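You operate a simulated robot arm through the tools that you are given. There is no shell and no other tool. Be economical: measure what you need, move in short steps, check, and stop when the job is done.

You run a simulated two-armed robot. Do the job below in one go: nothing can be reset, and whatever is moved stays where it is left.

JOB
Pick up the clear jug from the white bench with one hand, pass it to the other hand and put it on the grey bench. Set down upright: clear jug.

Only the result counts: the job must be done as asked and must still hold three seconds after the hand-in. Knocking over, shifting, dropping, spilling or breaking anything else fails it.

ROBOT AND FRAMES
Two 7-joint arms with two-finger parallel grippers on one trunk, on a base that drives. Base frame: it is fixed to the floor where the robot stands at the start and does not move with it; the origin is under the middle of the robot, x ahead of it, y to its left, z up; the surface under the hand at the start is at about z = 760. Readings come in mm, rad, newtons and seconds.
The left shoulder is at the start at [50, 165, 1130], the right one opposite. With the tool pointing down near the work surface each hand reaches from about 100 to 680 mm from the robot's upright axis, wherever it stands, measured 20 degrees to its own side. Places, roughly: grey bench [400, 1000, 800]. Payload 3.91 kg a hand.
Tool frame (each hand has its own): the origin (TCP) lies between the finger pads and is the grasp point; the fingertips stand 30 mm ahead of it; z points along the fingers, y is the line along which they close. The gripper opens to 110 mm. The fingers are 20 mm wide and 10 mm thick; the gripper's body (48 by 112 mm) begins 55 mm behind the TCP.
Orientation is that of the tool frame in the base frame, as a unit quaternion [x, y, z, w]. With the fingers straight down and closing along the base's y, the tool's x points along the base's -x, its y along +y and its z along -z.

CONTROLS
- The arms move only by the tool play_rows. It takes "left_motion", "right_motion" or both (then of equal length, played together; a hand with none holds still); each is a list of rows, each a list of 2 entries, a list of its own where there are three numbers: the shift along the tool's x, y, z in mm, then the turn, a rotation vector about the tool's x, y, z in rad. In form: [[[tx, ty, tz], [ax, ay, az]], ...]. A call has 1 to 20 rows; each row shifts and turns the commanded pose from where the row before left it, along the tool's axes as they then stand. "left_fingers" and "right_fingers" are, for a hand that has rows, the finger opening in mm, from 0 to 110, set as the call begins (left out, the last holds). A row lasts 0.2 s, in which the tool goes at most 50 mm and 0.15 rad; a call with a longer step from one row to the next is refused whole, and so is a gripper value outside its range. Where a pose cannot be reached the arm comes as near as it can. A force on the tool above 40 N (or 10 N above the force at the start of the call, whichever is more), or a blocked arm, ends the call early, and 0.2 s more pass. The fingers move at their own pace (about 45 mm/s each) and stop on an object; they squeeze with about 32 N. The grip force told is the motor's: it shows also when the fingers shut on nothing. Time passes only in rows, and 0.2 s behind the last, so rows that do not move let the fingers close. The reply holds the time, the measured pose of the TCP, the force on the tool along the base axes, the opening and the grip force, in the units named above and with some noise, with the torque about the TCP (base axes, N m) and any sound that the robot's microphone picked up.
- Cameras (640 x 400 px; columns grow to the right, rows downward): "scene" is now at [105.8, 14.4, 1278.1]; the picture's right is [0.18, -0.98, 0.00], its down [-0.75, -0.14, -0.64] and it looks along [0.63, 0.12, -0.76] (base axes); focal length 214 px, centre (320, 200). "left" rides on the left gripper at [72, -17, -103] in its tool frame; the picture's right is [0.23, 0.97, 0.00], its down [-0.76, 0.18, -0.62] and it looks along [-0.61, 0.14, 0.78] (tool axes); focal length 222 px, centre (320, 200). "right" rides on the right gripper at [72, 17, -103] in its tool frame; the picture's right is [-0.23, 0.97, 0.00], its down [-0.76, -0.18, -0.62] and it looks along [-0.61, -0.14, 0.78] (tool axes); focal length 222 px, centre (320, 200). There is no depth. A picture from a camera that has moved, and an enlarged one, comes with that camera's place and axes in the base frame and with its lens.
- snapshot(camera): a new picture of that camera. The clock stands still meanwhile.
- lift_body(by): slides the trunk up (or, below 0, down) by that many mm; the arms and the scene camera ride with it, the base frame stays. It gives what a move gives, with no picture.
- steer(legs): drives the robot by 1 to 6 legs, each [ahead, left, turn to the left] in mm, mm and rad, along the robot's own axes; the way and the turn of a leg run together, so that a leg with both is an arc; at most 1500 mm and 3.142 rad a leg. The arms and the cameras ride along, it lands a little off, and it stops where it bumps. It gives what a move gives.
- aim_head(pan, tilt): turns the head with the scene camera to pan (to the left, within 1.396 rad either way) and tilt (down, from -0.506 to 1.204), counted from straight ahead of the robot. It gives what a move gives.
- close_up(camera, box): a new picture of the part [left, top, right, bottom] of that camera's present view, enlarged. The clock stands still meanwhile.
- finish_job(): hands the job in; it is judged then, once.

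Work in short steps. Places have to be worked out from the pictures, the camera data and where the tool is seen: move nearer, look again, correct. Check each grasp and each placing, and mend what went wrong. You have 120 turns and 92 pictures in all, those below and enlarged ones among them. Open the grippers and draw the arms clear of the work before you hand the job in, unless the task says otherwise; then end with one line.

The tools are called by a JSON object that holds its "name" and its "arguments". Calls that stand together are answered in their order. play_rows: Moves the arms, as the interface text tells. Its arguments: {"type":"object","properties":{"left_motion":{"type":"array","items":{"type":"array"}},"left_fingers":{"type":"number"},"right_motion":{"type":"array","items":{"type":"array"}},"right_fingers":{"type":"number"}},"required":[]} The other tools are called the same way: lift_body (by) slides the trunk up or down; steer (legs) drives the base; aim_head (pan, tilt) turns the head that bears the scene camera; snapshot (camera) takes a picture; close_up (camera, box) takes an enlarged picture of a part of a camera's view; finish_job () hands the job in.

At the start:

```text
time_s: 0.0
left_tcp_pos: [472.5, 93.5, 1059.1]
left_tool_rot: [0.0, 1.0, 0.001, 0.0]
left_force: [-0.6, 0.3, 0.3]
left_wrist_torque: [-0.04, -0.02, 0.0]
left_finger_gap: 110.1
left_gripper_force: 0.1
right_tcp_pos: [452.9, -308.9, 1077.9]
right_tool_rot: [0.0, 1.0, 0.0, 0.0]
right_force: [0.3, -0.2, 0.2]
right_wrist_torque: [0.04, 0.0, 0.0]
right_finger_gap: 110.0
right_gripper_force: 0.1
trunk travel left (down, up): [-350.0, 153.0]
robot x, y, heading: [1.3, -3.4, 0.0]
head pan, tilt: [0.18, 0.871]
```

scene: 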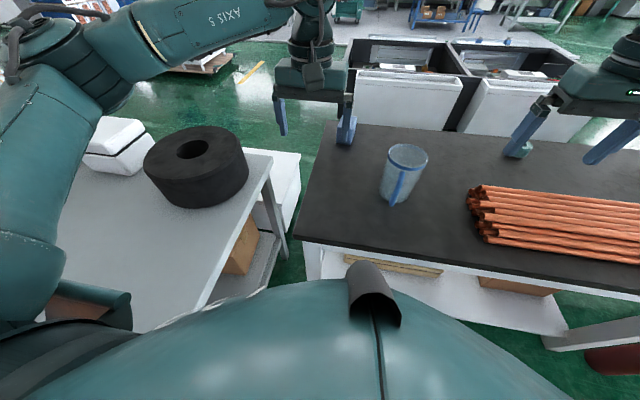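
right: 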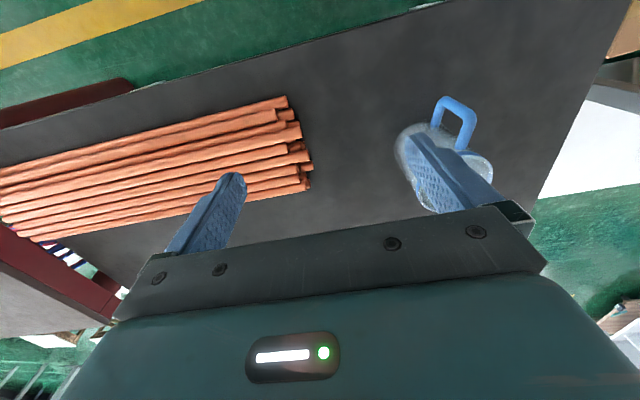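
left: 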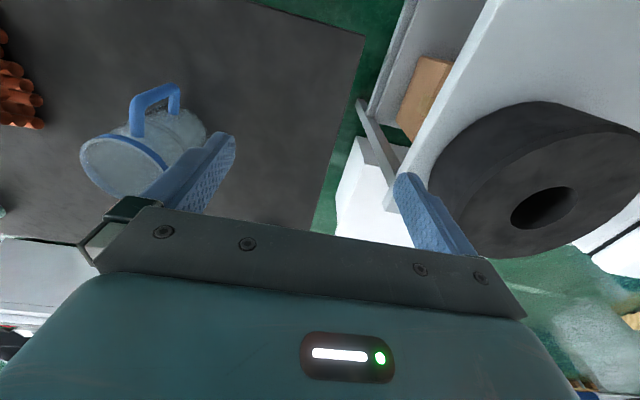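

The jug stands near [610, -130] on the dark-topped bench, with its handle facing me. I'll take enlarged views to measure it.

{"name": "close_up", "arguments": {"camera": "scene", "box": [340, 120, 468, 220]}}

{"name": "close_up", "arguments": {"camera": "left", "box": [60, 60, 252, 220]}}

{"name": "close_up", "arguments": {"camera": "right", "box": [370, 80, 530, 220]}}

```text
4.00 times, centred on (404, 170) of scene
camera zoom: at [105.8, 14.4, 1278.1], right [0.18, -0.98, 0.0], down [-0.75, -0.14, -0.64], along [0.63, 0.12, -0.76], focal length 858 px, centre (-16, 320)
```

zoom: 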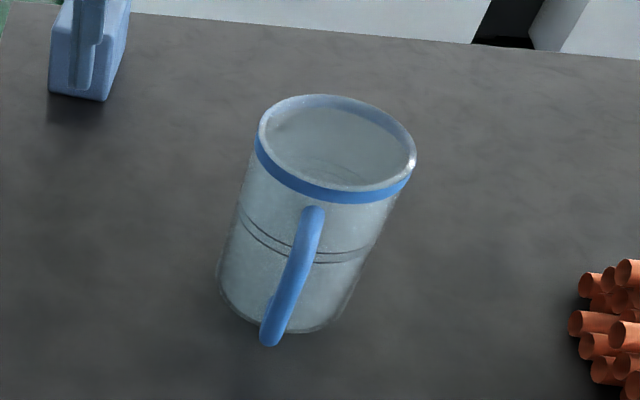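

```text
2.50 times, centred on (156, 140) of left
camera zoom: at [398.7, 76.4, 1161.7], right [-0.23, 0.97, 0.0], down [0.76, 0.18, 0.62], along [0.61, 0.14, -0.78], focal length 555 px, centre (730, 350)
```

zoom: 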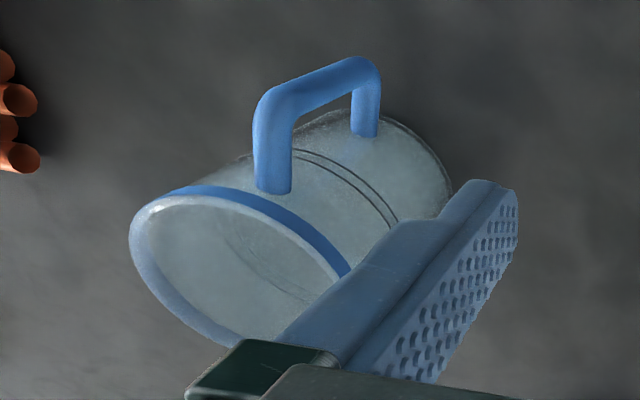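

```text
2.86 times, centred on (450, 150) of right
camera zoom: at [380.3, -291.9, 1182.3], right [0.23, 0.97, 0.0], down [0.76, -0.18, 0.62], along [0.61, -0.14, -0.78], focal length 635 px, centre (-51, 343)
```

zoom: 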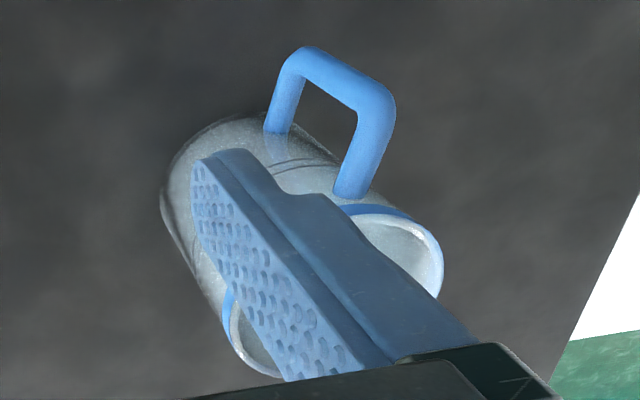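

The jug looks about 105 mm wide and 150 mm tall, with its rim near [606, -135, 912] and the handle towards -x. That is too close to the 110 mm opening for a body grasp. The right hand will take the rim wall on its -y side, and the left will take the handle later. I'm hovering the right hand above that wall to look.

{"name": "play_rows", "arguments": {"right_motion": [[[-31, 24.4, 15.6], [0, 0, 0]], [[-31, 24.4, 15.6], [0, 0, 0]], [[-31, 24.4, 15.6], [0, 0, 0]], [[-31, 24.4, 15.6], [0, 0, 0]], [[-30, 24.4, 15.6], [0, 0, 0]], [[0, 0, 0], [0, 0, 0]]], "right_fingers": 60}}

{"name": "snapshot", "arguments": {"camera": "right"}}

{"name": "close_up", "arguments": {"camera": "scene", "box": [340, 100, 500, 220]}}

{"name": "snapshot", "arguments": {"camera": "left"}}

```text
time_s: 1.4
left_tcp_pos: [471.5, 93.6, 1058.2]
left_tool_rot: [0.0, 1.0, 0.0, 0.0]
left_force: [-0.1, 0.0, -0.1]
left_wrist_torque: [0.03, 0.01, 0.01]
left_finger_gap: 109.7
left_gripper_force: 0.1
right_tcp_pos: [609.8, -189.3, 1000.8]
right_tool_rot: [0.0, 1.0, -0.001, 0.0]
right_force: [-0.1, -0.4, 0.4]
right_wrist_torque: [0.0, -0.02, -0.01]
right_finger_gap: 60.1
right_gripper_force: 0.1
trunk travel left (down, up): [-350.0, 153.0]
robot x, y, heading: [0.9, -2.5, 0.0]
head pan, tilt: [0.18, 0.871]
```

```text
85 pictures are left
camera right: at [536.3, -173.8, 1105.1], right [0.23, 0.97, 0.0], down [0.76, -0.18, 0.62], along [0.61, -0.14, -0.78], focal length 222 px, centre (320, 200)
```

right: 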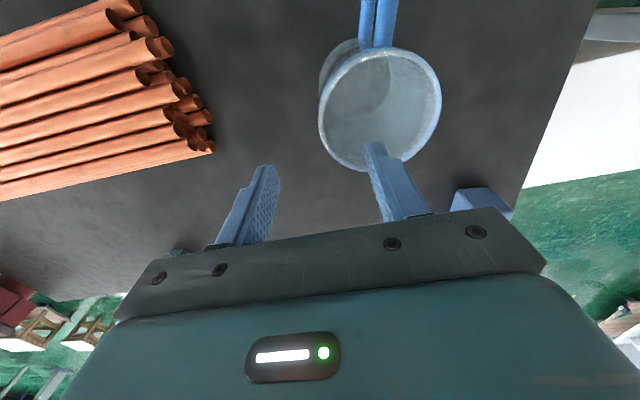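

```text
3.33 times, centred on (420, 160) of scene
camera zoom: at [105.6, 14.1, 1278.1], right [0.18, -0.98, 0.0], down [-0.75, -0.14, -0.64], along [0.63, 0.12, -0.76], focal length 715 px, centre (-13, 333)
```

zoom: 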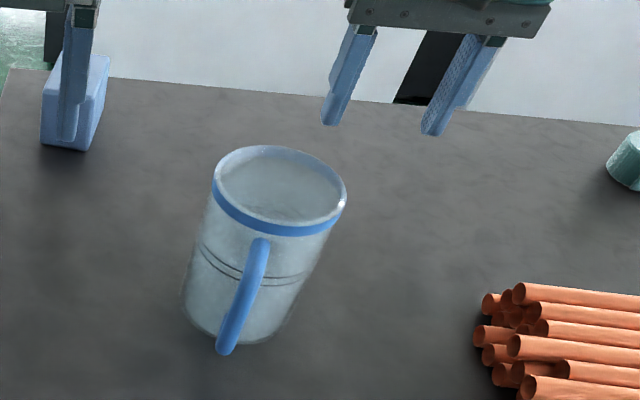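

```text
83 pictures are left
camera left: at [398.6, 76.2, 1161.8], right [-0.23, 0.97, 0.0], down [0.76, 0.18, 0.62], along [0.61, 0.14, -0.78], focal length 222 px, centre (320, 200)
```

left: 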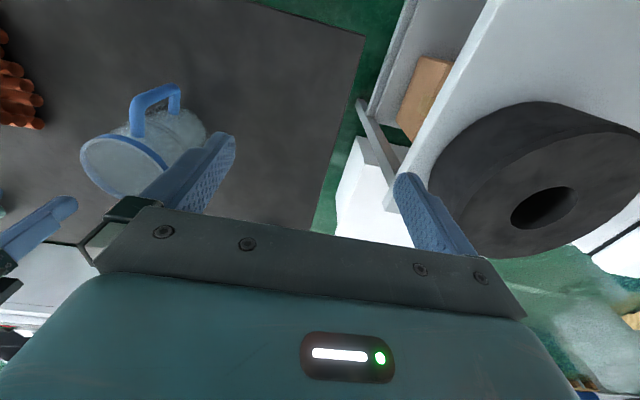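

From the right camera the rim centre is about [604, -137] and the -y wall is about y = -188, so the fingers already straddle it. I'll descend until the tips are about 30 mm below the rim and look.

{"name": "play_rows", "arguments": {"right_motion": [[[5, 0, 25], [0, 0, 0]], [[0, 0, 25], [0, 0, 0]], [[0, 0, 20], [0, 0, 0]], [[0, 0, 18], [0, 0, 0]], [[0, 0, 0], [0, 0, 0]]]}}

{"name": "snapshot", "arguments": {"camera": "right"}}

{"name": "close_up", "arguments": {"camera": "scene", "box": [340, 100, 500, 220]}}

```text
time_s: 2.6
left_tcp_pos: [471.7, 94.1, 1058.6]
left_tool_rot: [0.0, 1.0, 0.0, 0.001]
left_force: [-0.6, 0.3, -0.4]
left_wrist_torque: [0.01, 0.02, -0.01]
left_finger_gap: 110.0
left_gripper_force: 0.0
right_tcp_pos: [604.8, -185.7, 910.2]
right_tool_rot: [0.0, 1.0, 0.0, 0.0]
right_force: [-0.7, 0.2, -1.0]
right_wrist_torque: [0.03, 0.02, 0.0]
right_finger_gap: 60.1
right_gripper_force: 0.0
trunk travel left (down, up): [-350.0, 153.0]
robot x, y, heading: [-2.4, -0.4, -0.003]
head pan, tilt: [0.18, 0.871]
```

```text
82 pictures are left
camera right: at [531.8, -170.0, 1015.4], right [0.23, 0.97, 0.0], down [0.76, -0.18, 0.62], along [0.61, -0.14, -0.78], focal length 222 px, centre (320, 200)
```

right: 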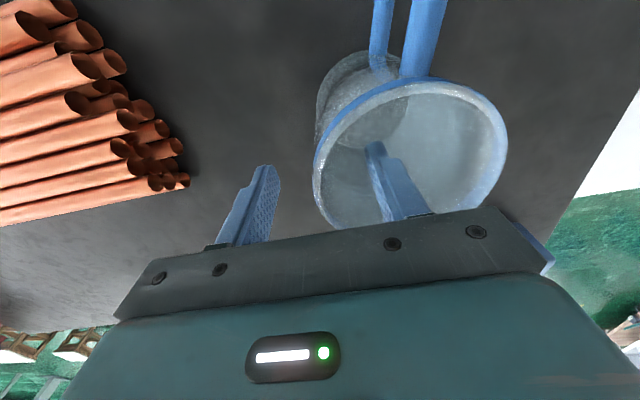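

```text
3.33 times, centred on (420, 160) of scene
camera zoom: at [105.7, 14.4, 1278.1], right [0.18, -0.98, 0.0], down [-0.75, -0.14, -0.64], along [0.63, 0.12, -0.76], focal length 715 px, centre (-13, 333)
```

zoom: 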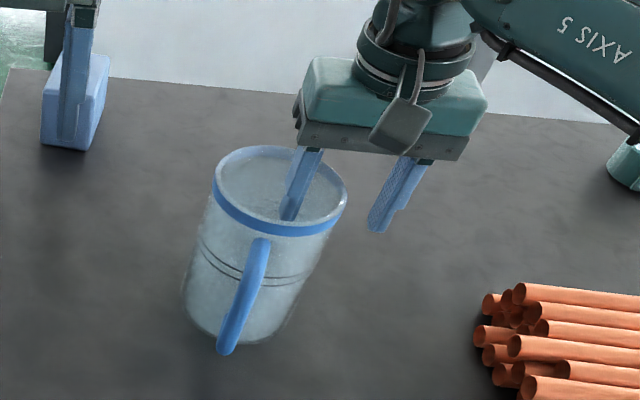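

The inner finger is inside the jug and the wall is at about y = -190. I'll shift 4 mm outward to centre on it and close.

{"name": "play_rows", "arguments": {"right_motion": [[[0, -4, 0], [0, 0, 0]], [[0, 0, 0], [0, 0, 0]]]}}

{"name": "play_rows", "arguments": {"right_motion": [[[0, 0, 0], [0, 0, 0]], [[0, 0, 0], [0, 0, 0]], [[0, 0, 0], [0, 0, 0]], [[0, 0, 0], [0, 0, 0]], [[0, 0, 0], [0, 0, 0]]], "right_fingers": 0}}

{"name": "snapshot", "arguments": {"camera": "right"}}

```text
time_s: 3.2
left_tcp_pos: [472.0, 93.1, 1058.0]
left_tool_rot: [0.0, 1.0, -0.001, 0.001]
left_force: [-0.5, 0.1, -0.6]
left_wrist_torque: [0.01, -0.03, 0.0]
left_finger_gap: 110.1
left_gripper_force: 0.0
right_tcp_pos: [604.4, -190.2, 912.1]
right_tool_rot: [-0.001, 1.0, 0.0, 0.001]
right_force: [0.0, -0.4, -0.9]
right_wrist_torque: [0.0, 0.01, -0.02]
right_finger_gap: 60.0
right_gripper_force: 0.1
trunk travel left (down, up): [-350.0, 153.0]
robot x, y, heading: [1.4, 0.4, -0.002]
head pan, tilt: [0.18, 0.871]
```

```text
time_s: 4.4
left_tcp_pos: [471.0, 92.7, 1057.9]
left_tool_rot: [0.0, 1.0, 0.001, 0.001]
left_force: [0.3, -0.6, 0.5]
left_wrist_torque: [-0.01, 0.0, 0.03]
left_finger_gap: 109.9
left_gripper_force: 0.1
right_tcp_pos: [604.8, -189.5, 911.7]
right_tool_rot: [0.001, 1.0, 0.0, 0.0]
right_force: [0.9, 0.8, -0.3]
right_wrist_torque: [0.12, 0.03, -0.09]
right_finger_gap: 4.3
right_gripper_force: 32.2
trunk travel left (down, up): [-350.0, 153.0]
robot x, y, heading: [0.6, -0.5, -0.002]
head pan, tilt: [0.18, 0.871]
```

```text
80 pictures are left
camera right: at [531.9, -173.6, 1016.0], right [0.23, 0.97, 0.0], down [0.76, -0.18, 0.62], along [0.61, -0.14, -0.78], focal length 222 px, centre (320, 200)
```

right: 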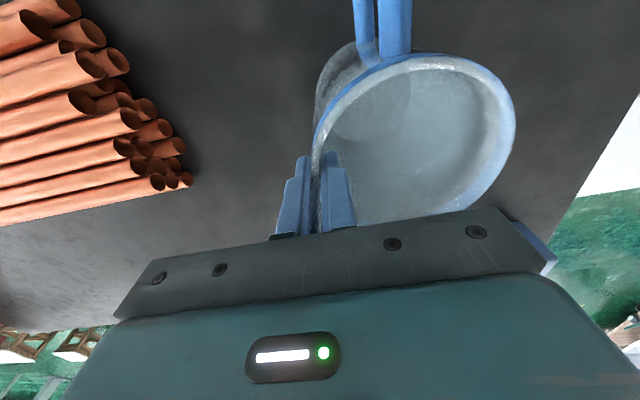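

The wall is gripped, with a 4.3 mm gap at 32 N. I'll lift gently and check the weight.

{"name": "play_rows", "arguments": {"right_motion": [[[0, 0, -5], [0, 0, 0]], [[0, 0, -10], [0, 0, 0]], [[0, 0, -15], [0, 0, 0]], [[0, 0, -20], [0, 0, 0]], [[0, 0, -20], [0, 0, 0]], [[0, 0, -10], [0, 0, 0]], [[0, 0, 0], [0, 0, 0]]]}}

{"name": "snapshot", "arguments": {"camera": "scene"}}

{"name": "snapshot", "arguments": {"camera": "left"}}

```text
time_s: 6.0
left_tcp_pos: [473.1, 93.5, 1059.6]
left_tool_rot: [0.001, 1.0, 0.0, 0.001]
left_force: [-0.3, 0.3, -0.9]
left_wrist_torque: [0.01, 0.03, 0.0]
left_finger_gap: 109.9
left_gripper_force: 0.1
right_tcp_pos: [604.7, -190.1, 993.5]
right_tool_rot: [0.0, 1.0, 0.0, 0.0]
right_force: [-1.1, 0.1, -3.2]
right_wrist_torque: [-0.16, 0.0, 0.0]
right_finger_gap: 4.1
right_gripper_force: 31.7
trunk travel left (down, up): [-350.0, 153.0]
robot x, y, heading: [0.1, -0.1, -0.001]
head pan, tilt: [0.18, 0.871]
```

```text
79 pictures are left
camera scene: at [106.1, 14.3, 1278.1], right [0.18, -0.98, 0.0], down [-0.75, -0.14, -0.64], along [0.63, 0.12, -0.76], focal length 214 px, centre (320, 200)
```

scene: 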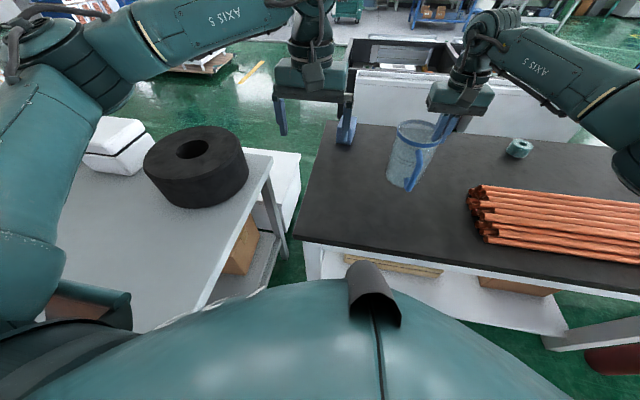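

```text
78 pictures are left
camera left: at [399.0, 76.4, 1161.6], right [-0.23, 0.97, 0.0], down [0.76, 0.18, 0.62], along [0.61, 0.14, -0.78], focal length 222 px, centre (320, 200)
```

left: 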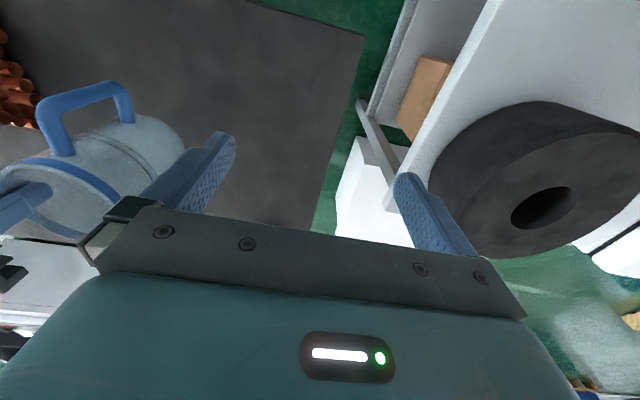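

The jug is about 0.32 kg and held firmly. I'll bring it back towards the middle and draw the left hand back and out, to set up the handover.

{"name": "play_rows", "arguments": {"right_motion": [[[13.75, 17.5, -2.5], [0, 0, 0]], [[13.75, 17.5, -2.5], [0, 0, 0]], [[13.75, 17.5, -2.5], [0, 0, 0]], [[13.75, 17.5, -2.5], [0, 0, 0]], [[13.75, 17.5, -2.5], [0, 0, 0]], [[13.75, 17.5, -2.5], [0, 0, 0]], [[13.75, 17.5, -2.5], [0, 0, 0]], [[13.75, 17.5, -2.5], [0, 0, 0]], [[0, 0, 0], [0, 0, 0]]], "left_motion": [[[18, 12, -5], [0, 0, 0]], [[18, 12, -5], [0, 0, 0]], [[18, 12, -5], [0, 0, 0]], [[18, 12, -5], [0, 0, 0]], [[18, 12, -5], [0, 0, 0]], [[18, 12, -5], [0, 0, 0]], [[18, 12, -5], [0, 0, 0]], [[14, 12, -5], [0, 0, 0]], [[0, 0, 0], [0, 0, 0]]], "left_fingers": 60}}

{"name": "snapshot", "arguments": {"camera": "scene"}}

{"name": "snapshot", "arguments": {"camera": "left"}}

{"name": "snapshot", "arguments": {"camera": "right"}}

```text
time_s: 8.0
left_tcp_pos: [331.1, 189.5, 1099.1]
left_tool_rot: [0.001, 1.0, 0.0, 0.001]
left_force: [-0.3, 0.2, -0.4]
left_wrist_torque: [-0.03, 0.01, 0.03]
left_finger_gap: 60.0
left_gripper_force: 0.0
right_tcp_pos: [490.7, -50.8, 1011.4]
right_tool_rot: [0.0, 1.0, 0.0, 0.0]
right_force: [-0.4, 0.2, -3.7]
right_wrist_torque: [-0.14, -0.03, 0.04]
right_finger_gap: 3.9
right_gripper_force: 32.5
trunk travel left (down, up): [-350.0, 153.0]
robot x, y, heading: [-3.0, -1.6, 0.001]
head pan, tilt: [0.18, 0.871]
```

```text
77 pictures are left
camera scene: at [106.2, 14.2, 1278.0], right [0.18, -0.98, 0.0], down [-0.75, -0.14, -0.64], along [0.63, 0.12, -0.76], focal length 214 px, centre (320, 200)
```

scene: 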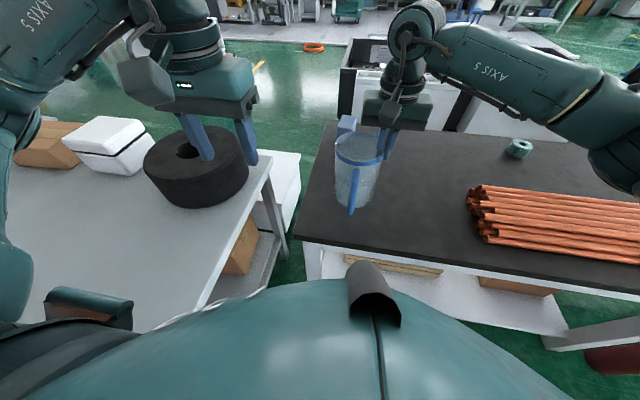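

```text
76 pictures are left
camera left: at [258.1, 172.9, 1202.1], right [-0.23, 0.97, 0.0], down [0.76, 0.18, 0.62], along [0.61, 0.14, -0.78], focal length 222 px, centre (320, 200)
```

left: 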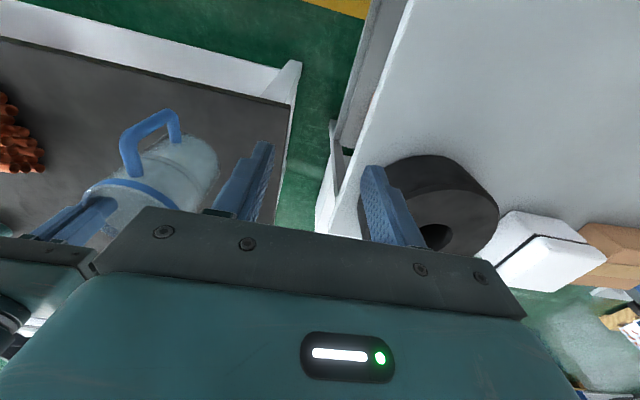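

```text
75 pictures are left
camera right: at [417.6, -34.4, 1116.1], right [0.23, 0.97, 0.0], down [0.76, -0.18, 0.62], along [0.61, -0.14, -0.78], focal length 222 px, centre (320, 200)
```

right: 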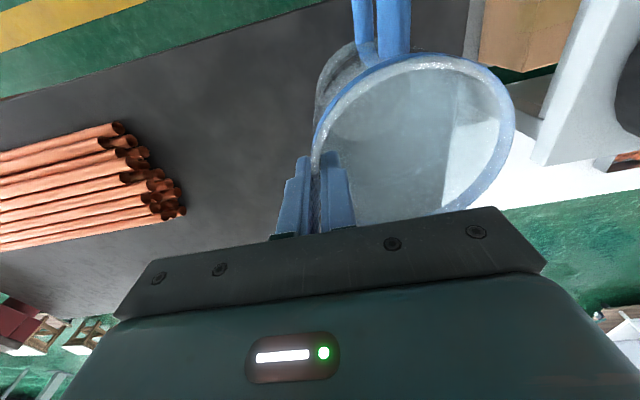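

The jug centre is now about [490, 1] with the handle pointing to -x. I'll take enlarged views to locate the handle's grip.

{"name": "close_up", "arguments": {"camera": "scene", "box": [310, 120, 406, 220]}}

{"name": "close_up", "arguments": {"camera": "left", "box": [80, 90, 240, 220]}}

```text
4.00 times, centred on (358, 170) of scene
camera zoom: at [106.2, 14.2, 1278.0], right [0.18, -0.98, 0.0], down [-0.75, -0.14, -0.64], along [0.63, 0.12, -0.76], focal length 858 px, centre (168, 320)
```

zoom: 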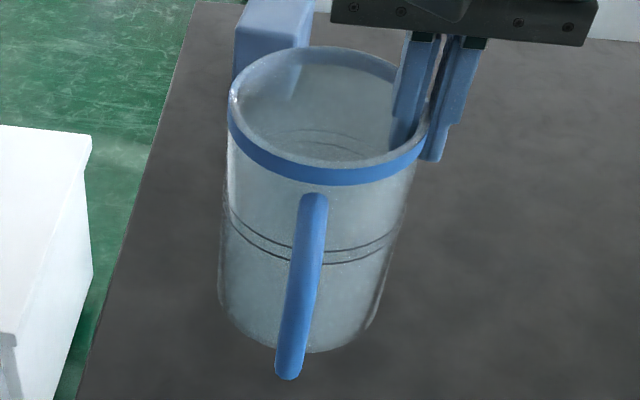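

```text
3.08 times, centred on (160, 155) of left
camera zoom: at [258.1, 172.9, 1202.1], right [-0.23, 0.97, 0.0], down [0.76, 0.18, 0.62], along [0.61, 0.14, -0.78], focal length 684 px, centre (812, 338)
```

zoom: 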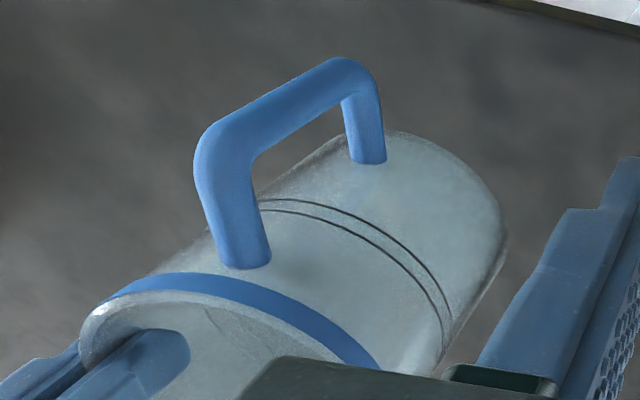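

The handle bar stands upright near x ≈ 395, y ≈ 3, from z ≈ 905 to 990. The right camera housing sits at about [418, -34, 1116], so a straight-down left hand would hit it. I'll lean the left hand 30° with its fingers forward and stop 80 mm short of the handle.

{"name": "play_rows", "arguments": {"left_motion": [[[0, 0, 0], [0, -0.131, 0]], [[0, 0, 0], [0, -0.131, 0]], [[0, 0, 0], [0, -0.131, 0]], [[0, 0, 0], [0, -0.131, 0]], [[2.5, -37.3, 14.3], [0, 0, 0]], [[2.5, -37.3, 14.3], [0, 0, 0]], [[2.5, -37.3, 14.3], [0, 0, 0]], [[2.5, -37.3, 14.3], [0, 0, 0]], [[2.5, -37.3, 14.3], [0, 0, 0]], [[0, 0, 0], [0, 0, 0]]], "left_fingers": 60}}

{"name": "snapshot", "arguments": {"camera": "left"}}

{"name": "snapshot", "arguments": {"camera": "scene"}}

```text
time_s: 10.2
left_tcp_pos: [359.3, 1.8, 1030.5]
left_tool_rot: [-0.001, 0.966, -0.001, 0.259]
left_force: [-0.1, 0.6, 0.0]
left_wrist_torque: [-0.03, 0.02, -0.03]
left_finger_gap: 60.0
left_gripper_force: 0.1
right_tcp_pos: [491.0, -50.4, 1011.5]
right_tool_rot: [0.001, 1.0, 0.0, 0.001]
right_force: [-0.2, 0.3, -3.2]
right_wrist_torque: [-0.13, -0.06, -0.01]
right_finger_gap: 4.0
right_gripper_force: 31.9
trunk travel left (down, up): [-350.0, 153.0]
robot x, y, heading: [-1.7, -0.5, -0.004]
head pan, tilt: [0.18, 0.871]
```

```text
72 pictures are left
camera left: at [245.2, -14.2, 1083.7], right [-0.2, 0.97, -0.11], down [0.35, 0.18, 0.92], along [0.92, 0.14, -0.37], focal length 222 px, centre (320, 200)
```

left: 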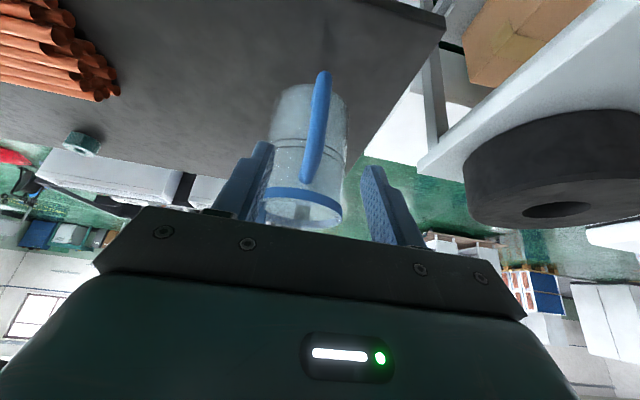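

```text
71 pictures are left
camera scene: at [106.0, 14.6, 1278.1], right [0.18, -0.98, 0.0], down [-0.75, -0.14, -0.64], along [0.63, 0.12, -0.76], focal length 214 px, centre (320, 200)
```

scene: 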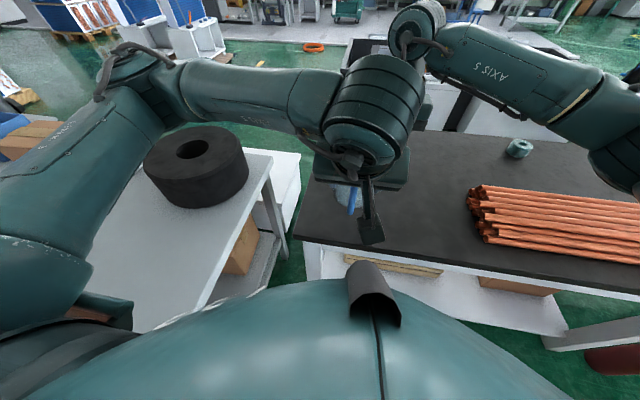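

The bar shows at y ≈ -3, so I'll shift 5 mm that way and advance along the fingers part of the way, then check.

{"name": "play_rows", "arguments": {"left_motion": [[[0, -5, 15], [0, 0, 0]], [[0, 0, 15], [0, 0, 0]], [[0, 0, 15], [0, 0, 0]], [[0, 0, 0], [0, 0, 0]]]}}

{"name": "snapshot", "arguments": {"camera": "left"}}

{"name": "snapshot", "arguments": {"camera": "right"}}

```text
time_s: 11.2
left_tcp_pos: [379.9, -2.7, 992.0]
left_tool_rot: [0.0, 0.966, 0.0, 0.26]
left_force: [0.3, 0.4, -0.6]
left_wrist_torque: [0.0, 0.02, 0.01]
left_finger_gap: 59.9
left_gripper_force: 0.0
right_tcp_pos: [490.4, -51.3, 1012.0]
right_tool_rot: [0.0, 1.0, 0.001, 0.0]
right_force: [-0.3, -0.9, -2.7]
right_wrist_torque: [-0.15, -0.04, -0.02]
right_finger_gap: 4.0
right_gripper_force: 31.7
trunk travel left (down, up): [-350.0, 153.0]
robot x, y, heading: [0.0, 1.9, 0.001]
head pan, tilt: [0.18, 0.871]
```

```text
70 pictures are left
camera left: at [265.6, -19.2, 1045.1], right [-0.2, 0.97, -0.11], down [0.35, 0.18, 0.92], along [0.92, 0.14, -0.37], focal length 222 px, centre (320, 200)
```

left: 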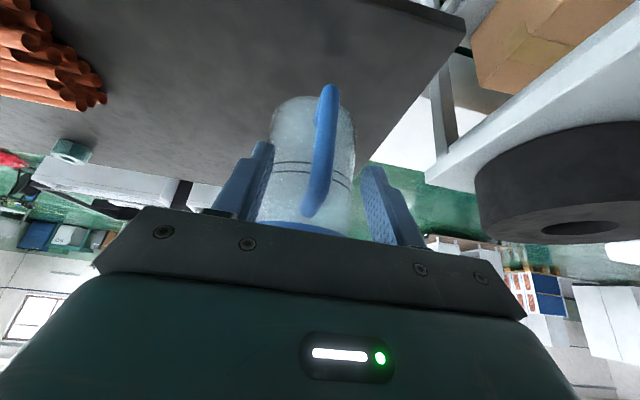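

```text
69 pictures are left
camera right: at [417.7, -34.5, 1116.1], right [0.23, 0.97, 0.0], down [0.76, -0.18, 0.62], along [0.61, -0.14, -0.78], focal length 222 px, centre (320, 200)
```

right: 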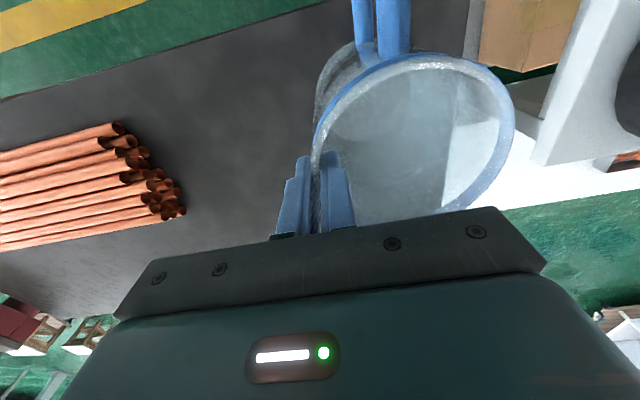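

The bar lies between the fingers at y ≈ -4. I'll advance the last 35 mm.

{"name": "play_rows", "arguments": {"left_motion": [[[0, -1, 12], [0, 0, 0]], [[0, 0, 12], [0, 0, 0]], [[0, 0, 11], [0, 0, 0]], [[0, 0, 0], [0, 0, 0]]]}}

{"name": "snapshot", "arguments": {"camera": "left"}}

```text
time_s: 12.2
left_tcp_pos: [397.7, -4.5, 961.8]
left_tool_rot: [-0.001, 0.966, 0.0, 0.259]
left_force: [1.1, -1.4, 0.1]
left_wrist_torque: [0.01, -0.01, -0.01]
left_finger_gap: 60.2
left_gripper_force: 0.0
right_tcp_pos: [491.6, -51.5, 1012.7]
right_tool_rot: [0.001, 1.0, 0.0, 0.0]
right_force: [0.2, 0.3, -2.4]
right_wrist_torque: [-0.19, -0.07, 0.01]
right_finger_gap: 4.4
right_gripper_force: 32.0
trunk travel left (down, up): [-350.0, 153.0]
robot x, y, heading: [-0.1, 3.1, -0.001]
head pan, tilt: [0.18, 0.871]
```

```text
68 pictures are left
camera left: at [282.3, -21.1, 1014.8], right [-0.2, 0.97, -0.11], down [0.35, 0.18, 0.92], along [0.92, 0.14, -0.37], focal length 222 px, centre (320, 200)
```

left: 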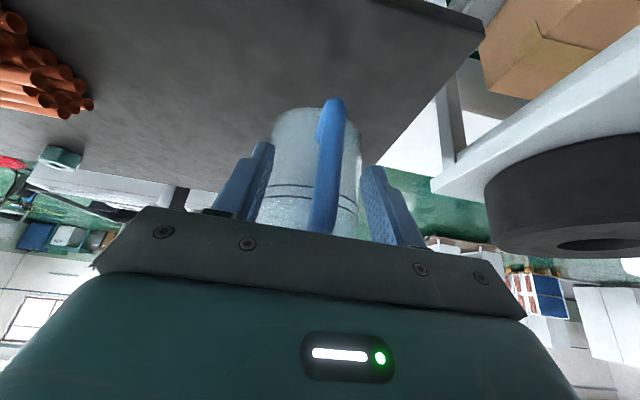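

The bar is nearly centred, about 2 mm off to +y. I'll nudge and close the left hand on the handle.

{"name": "play_rows", "arguments": {"left_motion": [[[0, 2, 0], [0, 0, 0]], [[0, 0, 0], [0, 0, 0]], [[0, 0, 0], [0, 0, 0]], [[0, 0, 0], [0, 0, 0]], [[0, 0, 0], [0, 0, 0]]], "left_fingers": 0}}

{"name": "snapshot", "arguments": {"camera": "left"}}

{"name": "snapshot", "arguments": {"camera": "right"}}

```text
time_s: 13.4
left_tcp_pos: [396.5, -1.7, 961.3]
left_tool_rot: [0.0, 0.966, 0.0, 0.26]
left_force: [-0.5, 0.3, 0.1]
left_wrist_torque: [-0.05, 0.01, -0.01]
left_finger_gap: 14.9
left_gripper_force: 31.8
right_tcp_pos: [490.6, -51.8, 1012.5]
right_tool_rot: [0.0, 1.0, 0.0, 0.001]
right_force: [0.5, -0.2, -2.7]
right_wrist_torque: [-0.1, -0.04, 0.05]
right_finger_gap: 4.2
right_gripper_force: 32.0
trunk travel left (down, up): [-350.0, 153.0]
robot x, y, heading: [0.1, 0.5, -0.002]
head pan, tilt: [0.18, 0.871]
```

```text
67 pictures are left
camera left: at [282.0, -17.7, 1014.9], right [-0.2, 0.97, -0.11], down [0.35, 0.18, 0.92], along [0.92, 0.14, -0.37], focal length 222 px, centre (320, 200)
```

left: 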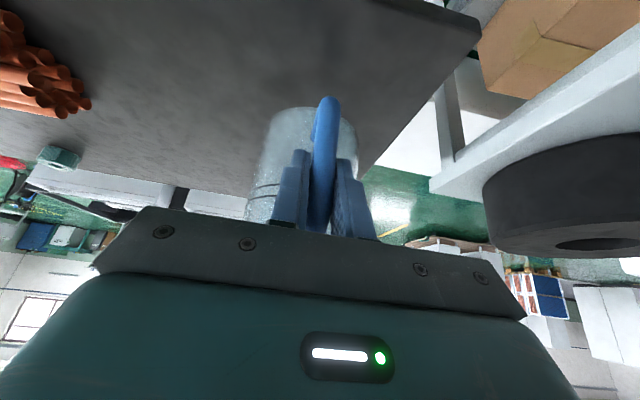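

```text
66 pictures are left
camera right: at [417.8, -34.5, 1116.1], right [0.23, 0.97, 0.0], down [0.76, -0.18, 0.62], along [0.61, -0.14, -0.78], focal length 222 px, centre (320, 200)
```

right: 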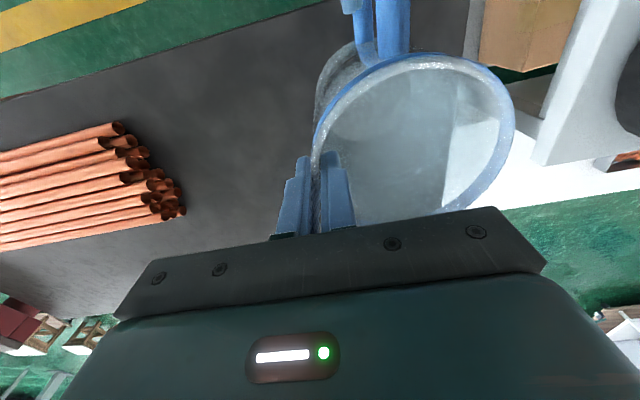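

The left hand holds the bar, with a 15 mm gap at 32 N and no side loads. I'll open the right hand to 40 mm and raise it straight out.

{"name": "play_rows", "arguments": {"right_motion": [[[0, 0, 0], [0, 0, 0]], [[0, 0, 0], [0, 0, 0]], [[0, 0, 0], [0, 0, 0]]], "right_fingers": 36}}

{"name": "snapshot", "arguments": {"camera": "right"}}

{"name": "snapshot", "arguments": {"camera": "left"}}

```text
time_s: 14.2
left_tcp_pos: [396.1, -1.8, 962.7]
left_tool_rot: [0.0, 0.966, 0.0, 0.259]
left_force: [0.1, -0.2, -0.5]
left_wrist_torque: [-0.02, 0.26, -0.03]
left_finger_gap: 14.6
left_gripper_force: 31.7
right_tcp_pos: [490.6, -51.1, 1012.0]
right_tool_rot: [0.0, 1.0, 0.001, 0.0]
right_force: [0.0, -0.2, -0.2]
right_wrist_torque: [0.01, -0.01, 0.0]
right_finger_gap: 35.8
right_gripper_force: 0.0
trunk travel left (down, up): [-350.0, 153.0]
robot x, y, heading: [1.7, -2.9, -0.002]
head pan, tilt: [0.18, 0.871]
```

```text
65 pictures are left
camera right: at [417.7, -34.5, 1116.2], right [0.23, 0.97, 0.0], down [0.76, -0.18, 0.62], along [0.61, -0.14, -0.78], focal length 222 px, centre (320, 200)
```

right: 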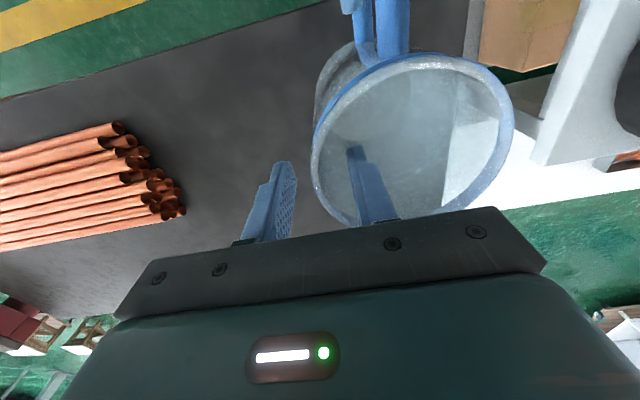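

```text
64 pictures are left
camera left: at [281.9, -17.7, 1014.8], right [-0.2, 0.97, -0.11], down [0.35, 0.18, 0.92], along [0.92, 0.14, -0.37], focal length 222 px, centre (320, 200)
```

left: 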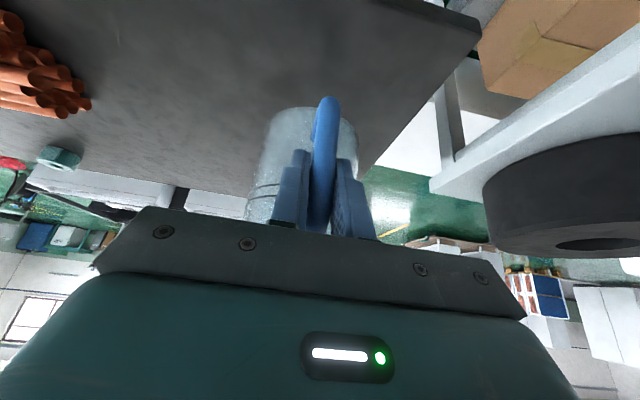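

The handle holds the jug with no sag. I'll raise the right hand out and move it clear to the right.

{"name": "play_rows", "arguments": {"right_motion": [[[0, 0, -15], [0, 0, 0]], [[0, 0, -25], [0, 0, 0]], [[0, 0, -30], [0, 0, 0]], [[0, 0, -30], [0, 0, 0]], [[0, -40, 0], [0, 0, 0]], [[0, -45, 0], [0, 0, 0]], [[0, -45, 0], [0, 0, 0]], [[0, -45, 0], [0, 0, 0]], [[0, -45, 0], [0, 0, 0]], [[0, -40, 0], [0, 0, 0]]]}}

{"name": "aim_head", "arguments": {"pan": 0.9, "tilt": 0.75}}

{"name": "snapshot", "arguments": {"camera": "scene"}}

{"name": "snapshot", "arguments": {"camera": "left"}}

```text
time_s: 16.4
left_tcp_pos: [397.2, -0.8, 960.8]
left_tool_rot: [0.0, 0.966, 0.0, 0.26]
left_force: [-0.5, -0.2, 1.2]
left_wrist_torque: [-0.01, 0.28, -0.01]
left_finger_gap: 14.7
left_gripper_force: 31.9
right_tcp_pos: [489.4, -313.8, 1112.9]
right_tool_rot: [-0.001, 1.0, 0.0, -0.001]
right_force: [0.3, 0.3, 0.2]
right_wrist_torque: [-0.02, 0.0, -0.01]
right_finger_gap: 35.9
right_gripper_force: 0.1
trunk travel left (down, up): [-350.0, 153.0]
robot x, y, heading: [-0.1, -2.4, -0.0]
head pan, tilt: [0.18, 0.871]
```

```text
time_s: 17.5
left_tcp_pos: [396.2, -1.2, 961.4]
left_tool_rot: [0.0, 0.966, 0.0, 0.26]
left_force: [-0.4, 1.3, -0.7]
left_wrist_torque: [0.01, 0.23, 0.01]
left_finger_gap: 14.7
left_gripper_force: 32.4
right_tcp_pos: [487.7, -312.2, 1113.7]
right_tool_rot: [0.001, 1.0, 0.0, -0.001]
right_force: [-0.4, -0.5, 0.7]
right_wrist_torque: [0.03, 0.02, 0.01]
right_finger_gap: 35.7
right_gripper_force: 0.0
trunk travel left (down, up): [-350.0, 153.0]
robot x, y, heading: [-0.9, -4.5, 0.002]
head pan, tilt: [0.901, 0.75]
```

```text
63 pictures are left
camera scene: at [81.7, 65.5, 1287.7], right [0.78, -0.62, 0.0], down [-0.42, -0.53, -0.73], along [0.45, 0.57, -0.68], focal length 214 px, centre (320, 200)
```

scene: 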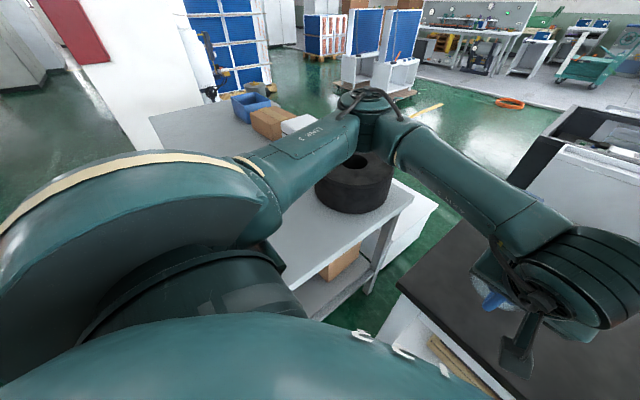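

```text
62 pictures are left
camera left: at [282.0, -17.7, 1014.8], right [-0.2, 0.97, -0.11], down [0.35, 0.18, 0.92], along [0.92, 0.14, -0.37], focal length 222 px, centre (320, 200)
```

left: 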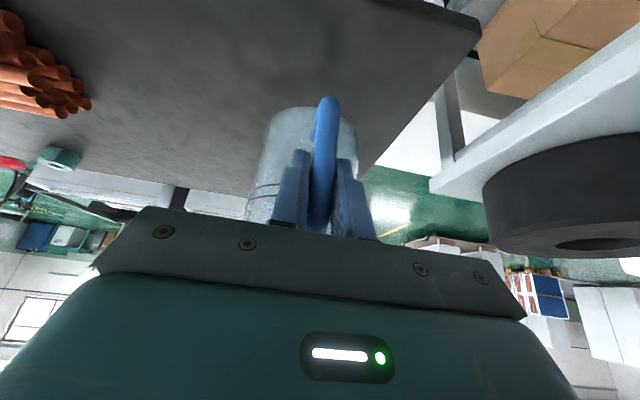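

The jug is now held by the left hand alone. I'll look at the grey bench with the head turned further left to find free space.

{"name": "aim_head", "arguments": {"pan": 1.39, "tilt": 0.6}}

{"name": "snapshot", "arguments": {"camera": "scene"}}

```text
time_s: 18.4
left_tcp_pos: [397.0, -1.3, 961.1]
left_tool_rot: [0.0, 0.966, 0.001, 0.259]
left_force: [-0.1, 0.4, -0.5]
left_wrist_torque: [-0.01, 0.25, -0.04]
left_finger_gap: 15.0
left_gripper_force: 32.1
right_tcp_pos: [489.0, -311.7, 1113.6]
right_tool_rot: [0.001, 1.0, 0.0, 0.0]
right_force: [-0.9, 0.1, 0.6]
right_wrist_torque: [0.05, 0.0, -0.01]
right_finger_gap: 35.9
right_gripper_force: 0.1
trunk travel left (down, up): [-350.0, 153.0]
robot x, y, heading: [-1.5, 2.2, -0.005]
head pan, tilt: [1.389, 0.6]
```

```text
61 pictures are left
camera scene: at [46.2, 87.5, 1300.5], right [0.98, -0.18, 0.0], down [-0.1, -0.56, -0.82], along [0.15, 0.81, -0.57], focal length 214 px, centre (320, 200)
```

scene: 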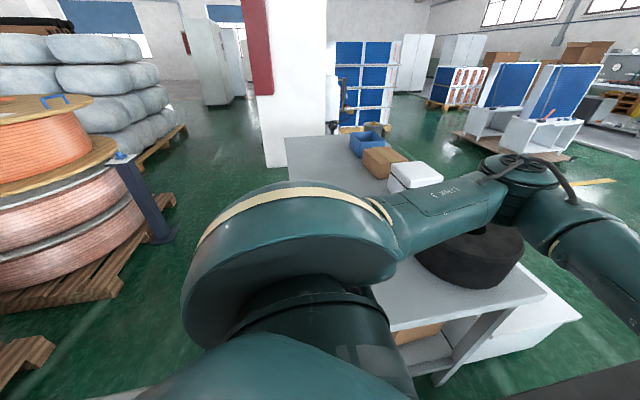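

The grey bench spans about x 90–680, y 290–1590. The reel is around [470, 470], the boxes sit at larger x, and the strip x 90–320 is free. I'll raise the trunk for clearance, then back up 300 mm.

{"name": "lift_body", "arguments": {"by": 60}}

{"name": "steer", "arguments": {"legs": [[-150, 0, 0], [-150, 0, 0]]}}

{"name": "snapshot", "arguments": {"camera": "scene"}}

{"name": "snapshot", "arguments": {"camera": "left"}}

```text
time_s: 19.4
left_tcp_pos: [396.4, -1.7, 1021.1]
left_tool_rot: [0.0, 0.966, 0.0, 0.259]
left_force: [1.2, -0.1, -3.1]
left_wrist_torque: [-0.01, 0.27, -0.01]
left_finger_gap: 14.6
left_gripper_force: 31.9
right_tcp_pos: [489.2, -312.3, 1173.2]
right_tool_rot: [0.001, 1.0, 0.001, 0.001]
right_force: [-0.3, -0.8, -0.8]
right_wrist_torque: [0.01, 0.01, 0.02]
right_finger_gap: 35.7
right_gripper_force: 0.0
trunk travel left (down, up): [-410.0, 93.0]
robot x, y, heading: [-1.9, -2.1, -0.002]
head pan, tilt: [1.389, 0.6]
```

```text
time_s: 21.8
left_tcp_pos: [97.6, -1.1, 1021.1]
left_tool_rot: [0.001, 0.966, 0.0, 0.26]
left_force: [0.2, -0.9, -3.5]
left_wrist_torque: [0.02, 0.27, 0.03]
left_finger_gap: 14.8
left_gripper_force: 31.5
right_tcp_pos: [189.7, -312.7, 1173.0]
right_tool_rot: [0.001, 1.0, 0.0, 0.0]
right_force: [0.0, -0.5, -0.2]
right_wrist_torque: [0.01, -0.01, -0.01]
right_finger_gap: 35.9
right_gripper_force: 0.0
trunk travel left (down, up): [-410.0, 93.0]
robot x, y, heading: [-298.5, 0.7, -0.005]
head pan, tilt: [1.389, 0.6]
```

```text
60 pictures are left
camera scene: at [-252.0, 87.7, 1360.6], right [0.98, -0.18, 0.0], down [-0.1, -0.56, -0.83], along [0.15, 0.81, -0.56], focal length 214 px, centre (320, 200)
```

scene: 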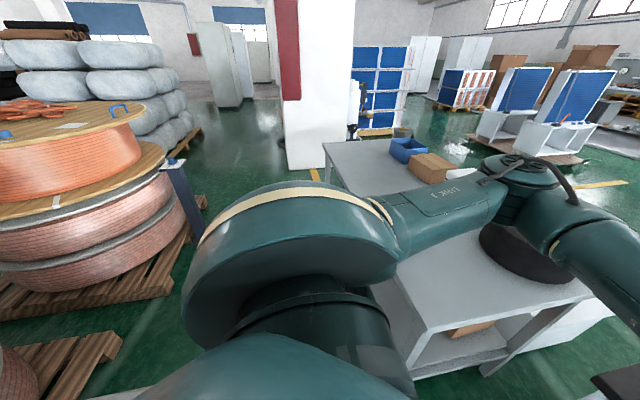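

```text
59 pictures are left
camera left: at [-16.2, -18.4, 1075.1], right [-0.19, 0.97, -0.11], down [0.35, 0.18, 0.92], along [0.92, 0.14, -0.37], focal length 222 px, centre (320, 200)
```

left: 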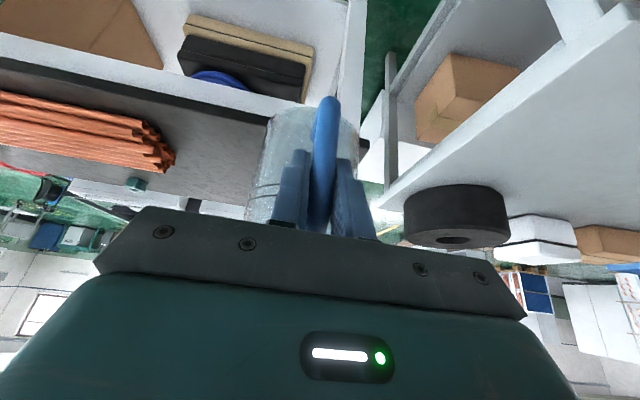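

The way left is clear: the pallets are beyond x < -1050 and the bench edge is at x ≈ 80. I'll drive left 740 mm in legs.

{"name": "steer", "arguments": {"legs": [[0, 370, 0], [0, 370, 0]]}}

{"name": "aim_head", "arguments": {"pan": 0.3, "tilt": 0.8}}

{"name": "snapshot", "arguments": {"camera": "scene"}}

{"name": "snapshot", "arguments": {"camera": "left"}}

{"name": "snapshot", "arguments": {"camera": "right"}}

```text
time_s: 28.9
left_tcp_pos: [101.4, 729.6, 1021.4]
left_tool_rot: [0.001, 0.966, 0.0, 0.259]
left_force: [-0.9, 0.0, -3.2]
left_wrist_torque: [0.01, 0.26, 0.01]
left_finger_gap: 14.7
left_gripper_force: 32.3
right_tcp_pos: [193.6, 419.3, 1172.5]
right_tool_rot: [0.001, 1.0, -0.001, -0.001]
right_force: [0.2, -0.1, -0.6]
right_wrist_torque: [0.01, -0.01, -0.01]
right_finger_gap: 35.8
right_gripper_force: 0.1
trunk travel left (down, up): [-410.0, 93.0]
robot x, y, heading: [-292.8, 730.6, -0.001]
head pan, tilt: [1.389, 0.6]
```

```text
time_s: 30.2
left_tcp_pos: [101.0, 730.2, 1022.1]
left_tool_rot: [0.0, 0.966, 0.0, 0.26]
left_force: [-0.3, -0.5, -2.8]
left_wrist_torque: [-0.04, 0.26, -0.02]
left_finger_gap: 14.6
left_gripper_force: 31.9
right_tcp_pos: [194.0, 418.2, 1171.8]
right_tool_rot: [0.001, 1.0, -0.001, 0.0]
right_force: [0.2, 0.6, 1.2]
right_wrist_torque: [0.03, 0.0, -0.02]
right_finger_gap: 35.9
right_gripper_force: 0.0
trunk travel left (down, up): [-410.0, 93.0]
robot x, y, heading: [-294.6, 730.9, 0.002]
head pan, tilt: [0.3, 0.799]
```

```text
58 pictures are left
camera scene: at [-188.2, 755.8, 1343.7], right [0.3, -0.96, 0.0], down [-0.68, -0.21, -0.7], along [0.67, 0.21, -0.72], focal length 214 px, centre (320, 200)
```

scene: 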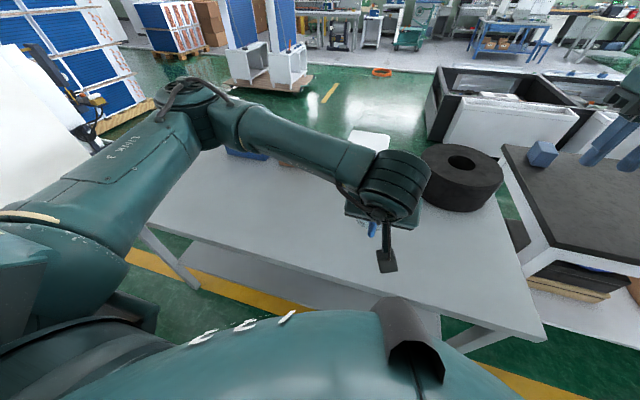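

```text
57 pictures are left
camera left: at [-13.4, 713.5, 1074.8], right [-0.2, 0.97, -0.11], down [0.35, 0.18, 0.92], along [0.92, 0.14, -0.37], focal length 222 px, centre (320, 200)
```

left: 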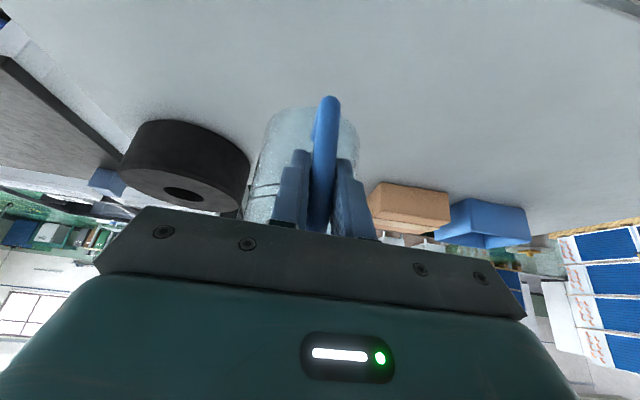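

```text
56 pictures are left
camera right: at [121.1, 435.2, 1276.8], right [0.23, 0.97, 0.0], down [0.76, -0.18, 0.62], along [0.61, -0.14, -0.78], focal length 222 px, centre (320, 200)
```

right: 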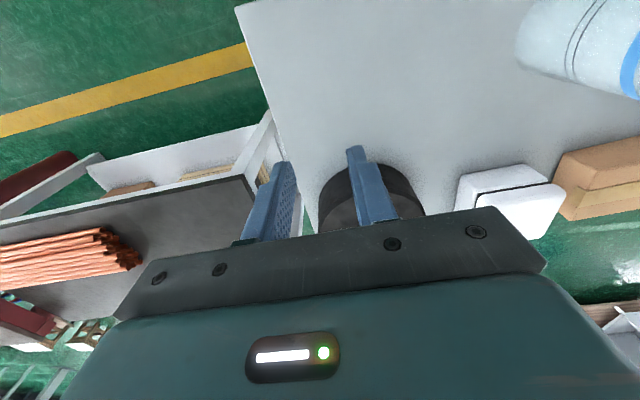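

The jug is over the free strip at about [195, 732], with its bottom near z = 920 and the bench edge at x ≈ 55. I'll go 50 mm forward and 105 mm down.

{"name": "play_rows", "arguments": {"left_motion": [[[2, 0, 20], [0, 0, 0]], [[2, 0, 20], [0, 0, 0]], [[2, 0, 20], [0, 0, 0]], [[2, 0, 20], [0, 0, 0]], [[2, 0, 20], [0, 0, 0]], [[0, 0, 15], [0, 0, 0]], [[0, 0, 0], [0, 0, 0]]]}}

{"name": "snapshot", "arguments": {"camera": "right"}}

{"name": "snapshot", "arguments": {"camera": "left"}}

```text
time_s: 31.8
left_tcp_pos: [149.6, 730.5, 918.2]
left_tool_rot: [0.001, 0.966, 0.0, 0.259]
left_force: [0.1, -0.3, -3.2]
left_wrist_torque: [-0.03, 0.22, 0.01]
left_finger_gap: 14.5
left_gripper_force: 32.1
right_tcp_pos: [193.8, 419.6, 1171.5]
right_tool_rot: [0.001, 1.0, 0.0, 0.0]
right_force: [-0.4, 0.1, -0.9]
right_wrist_torque: [0.01, -0.02, -0.03]
right_finger_gap: 35.8
right_gripper_force: 0.1
trunk travel left (down, up): [-410.0, 93.0]
robot x, y, heading: [-294.6, 729.3, 0.003]
head pan, tilt: [0.3, 0.799]
```

```text
55 pictures are left
camera right: at [121.1, 435.2, 1276.8], right [0.23, 0.97, 0.0], down [0.76, -0.18, 0.62], along [0.61, -0.14, -0.78], focal length 222 px, centre (320, 200)
```

right: 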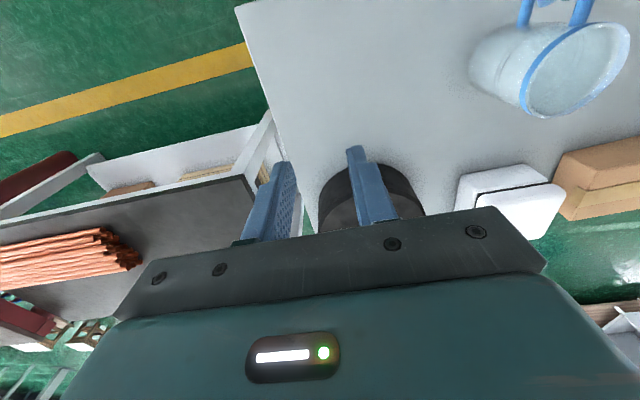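

```text
54 pictures are left
camera left: at [35.3, 714.7, 971.4], right [-0.2, 0.97, -0.11], down [0.35, 0.18, 0.92], along [0.92, 0.14, -0.37], focal length 222 px, centre (320, 200)
```

left: 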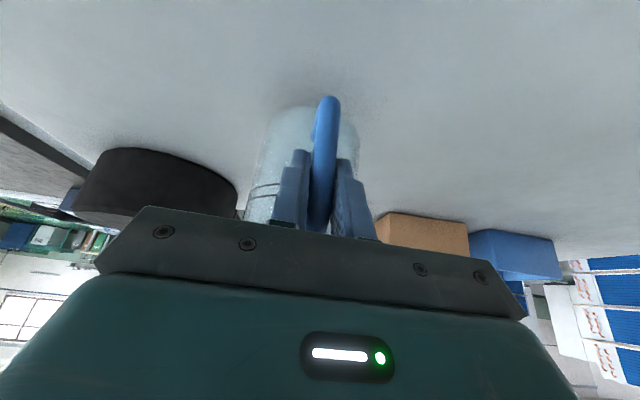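

The bottom is estimated near z = 817 and the bench near 800. I'll creep down 8 mm, watching the force.

{"name": "play_rows", "arguments": {"left_motion": [[[1, 0, 1.73], [0, 0, 0]], [[1, 0, 1.73], [0, 0, 0]], [[1, 0, 1.73], [0, 0, 0]], [[1, 0, 1.73], [0, 0, 0]]]}}

{"name": "close_up", "arguments": {"camera": "right", "box": [440, 0, 640, 130]}}

```text
time_s: 32.8
left_tcp_pos: [149.8, 731.2, 909.3]
left_tool_rot: [0.001, 0.966, -0.001, 0.26]
left_force: [-0.3, 0.9, -2.9]
left_wrist_torque: [0.02, 0.22, 0.05]
left_finger_gap: 14.6
left_gripper_force: 32.2
right_tcp_pos: [193.4, 419.7, 1172.7]
right_tool_rot: [0.001, 1.0, 0.0, 0.0]
right_force: [-0.2, 0.3, -0.3]
right_wrist_torque: [-0.02, 0.01, 0.03]
right_finger_gap: 36.0
right_gripper_force: 0.1
trunk travel left (down, up): [-410.0, 93.0]
robot x, y, heading: [-295.1, 730.0, -0.005]
head pan, tilt: [0.3, 0.799]
```

```text
3.08 times, centred on (540, 65) of right
camera zoom: at [121.1, 435.2, 1276.8], right [0.23, 0.97, 0.0], down [0.76, -0.18, 0.62], along [0.61, -0.14, -0.78], focal length 684 px, centre (-357, 615)
```

zoom: 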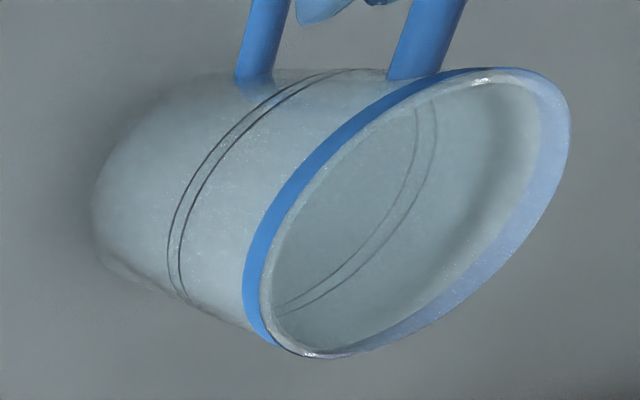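

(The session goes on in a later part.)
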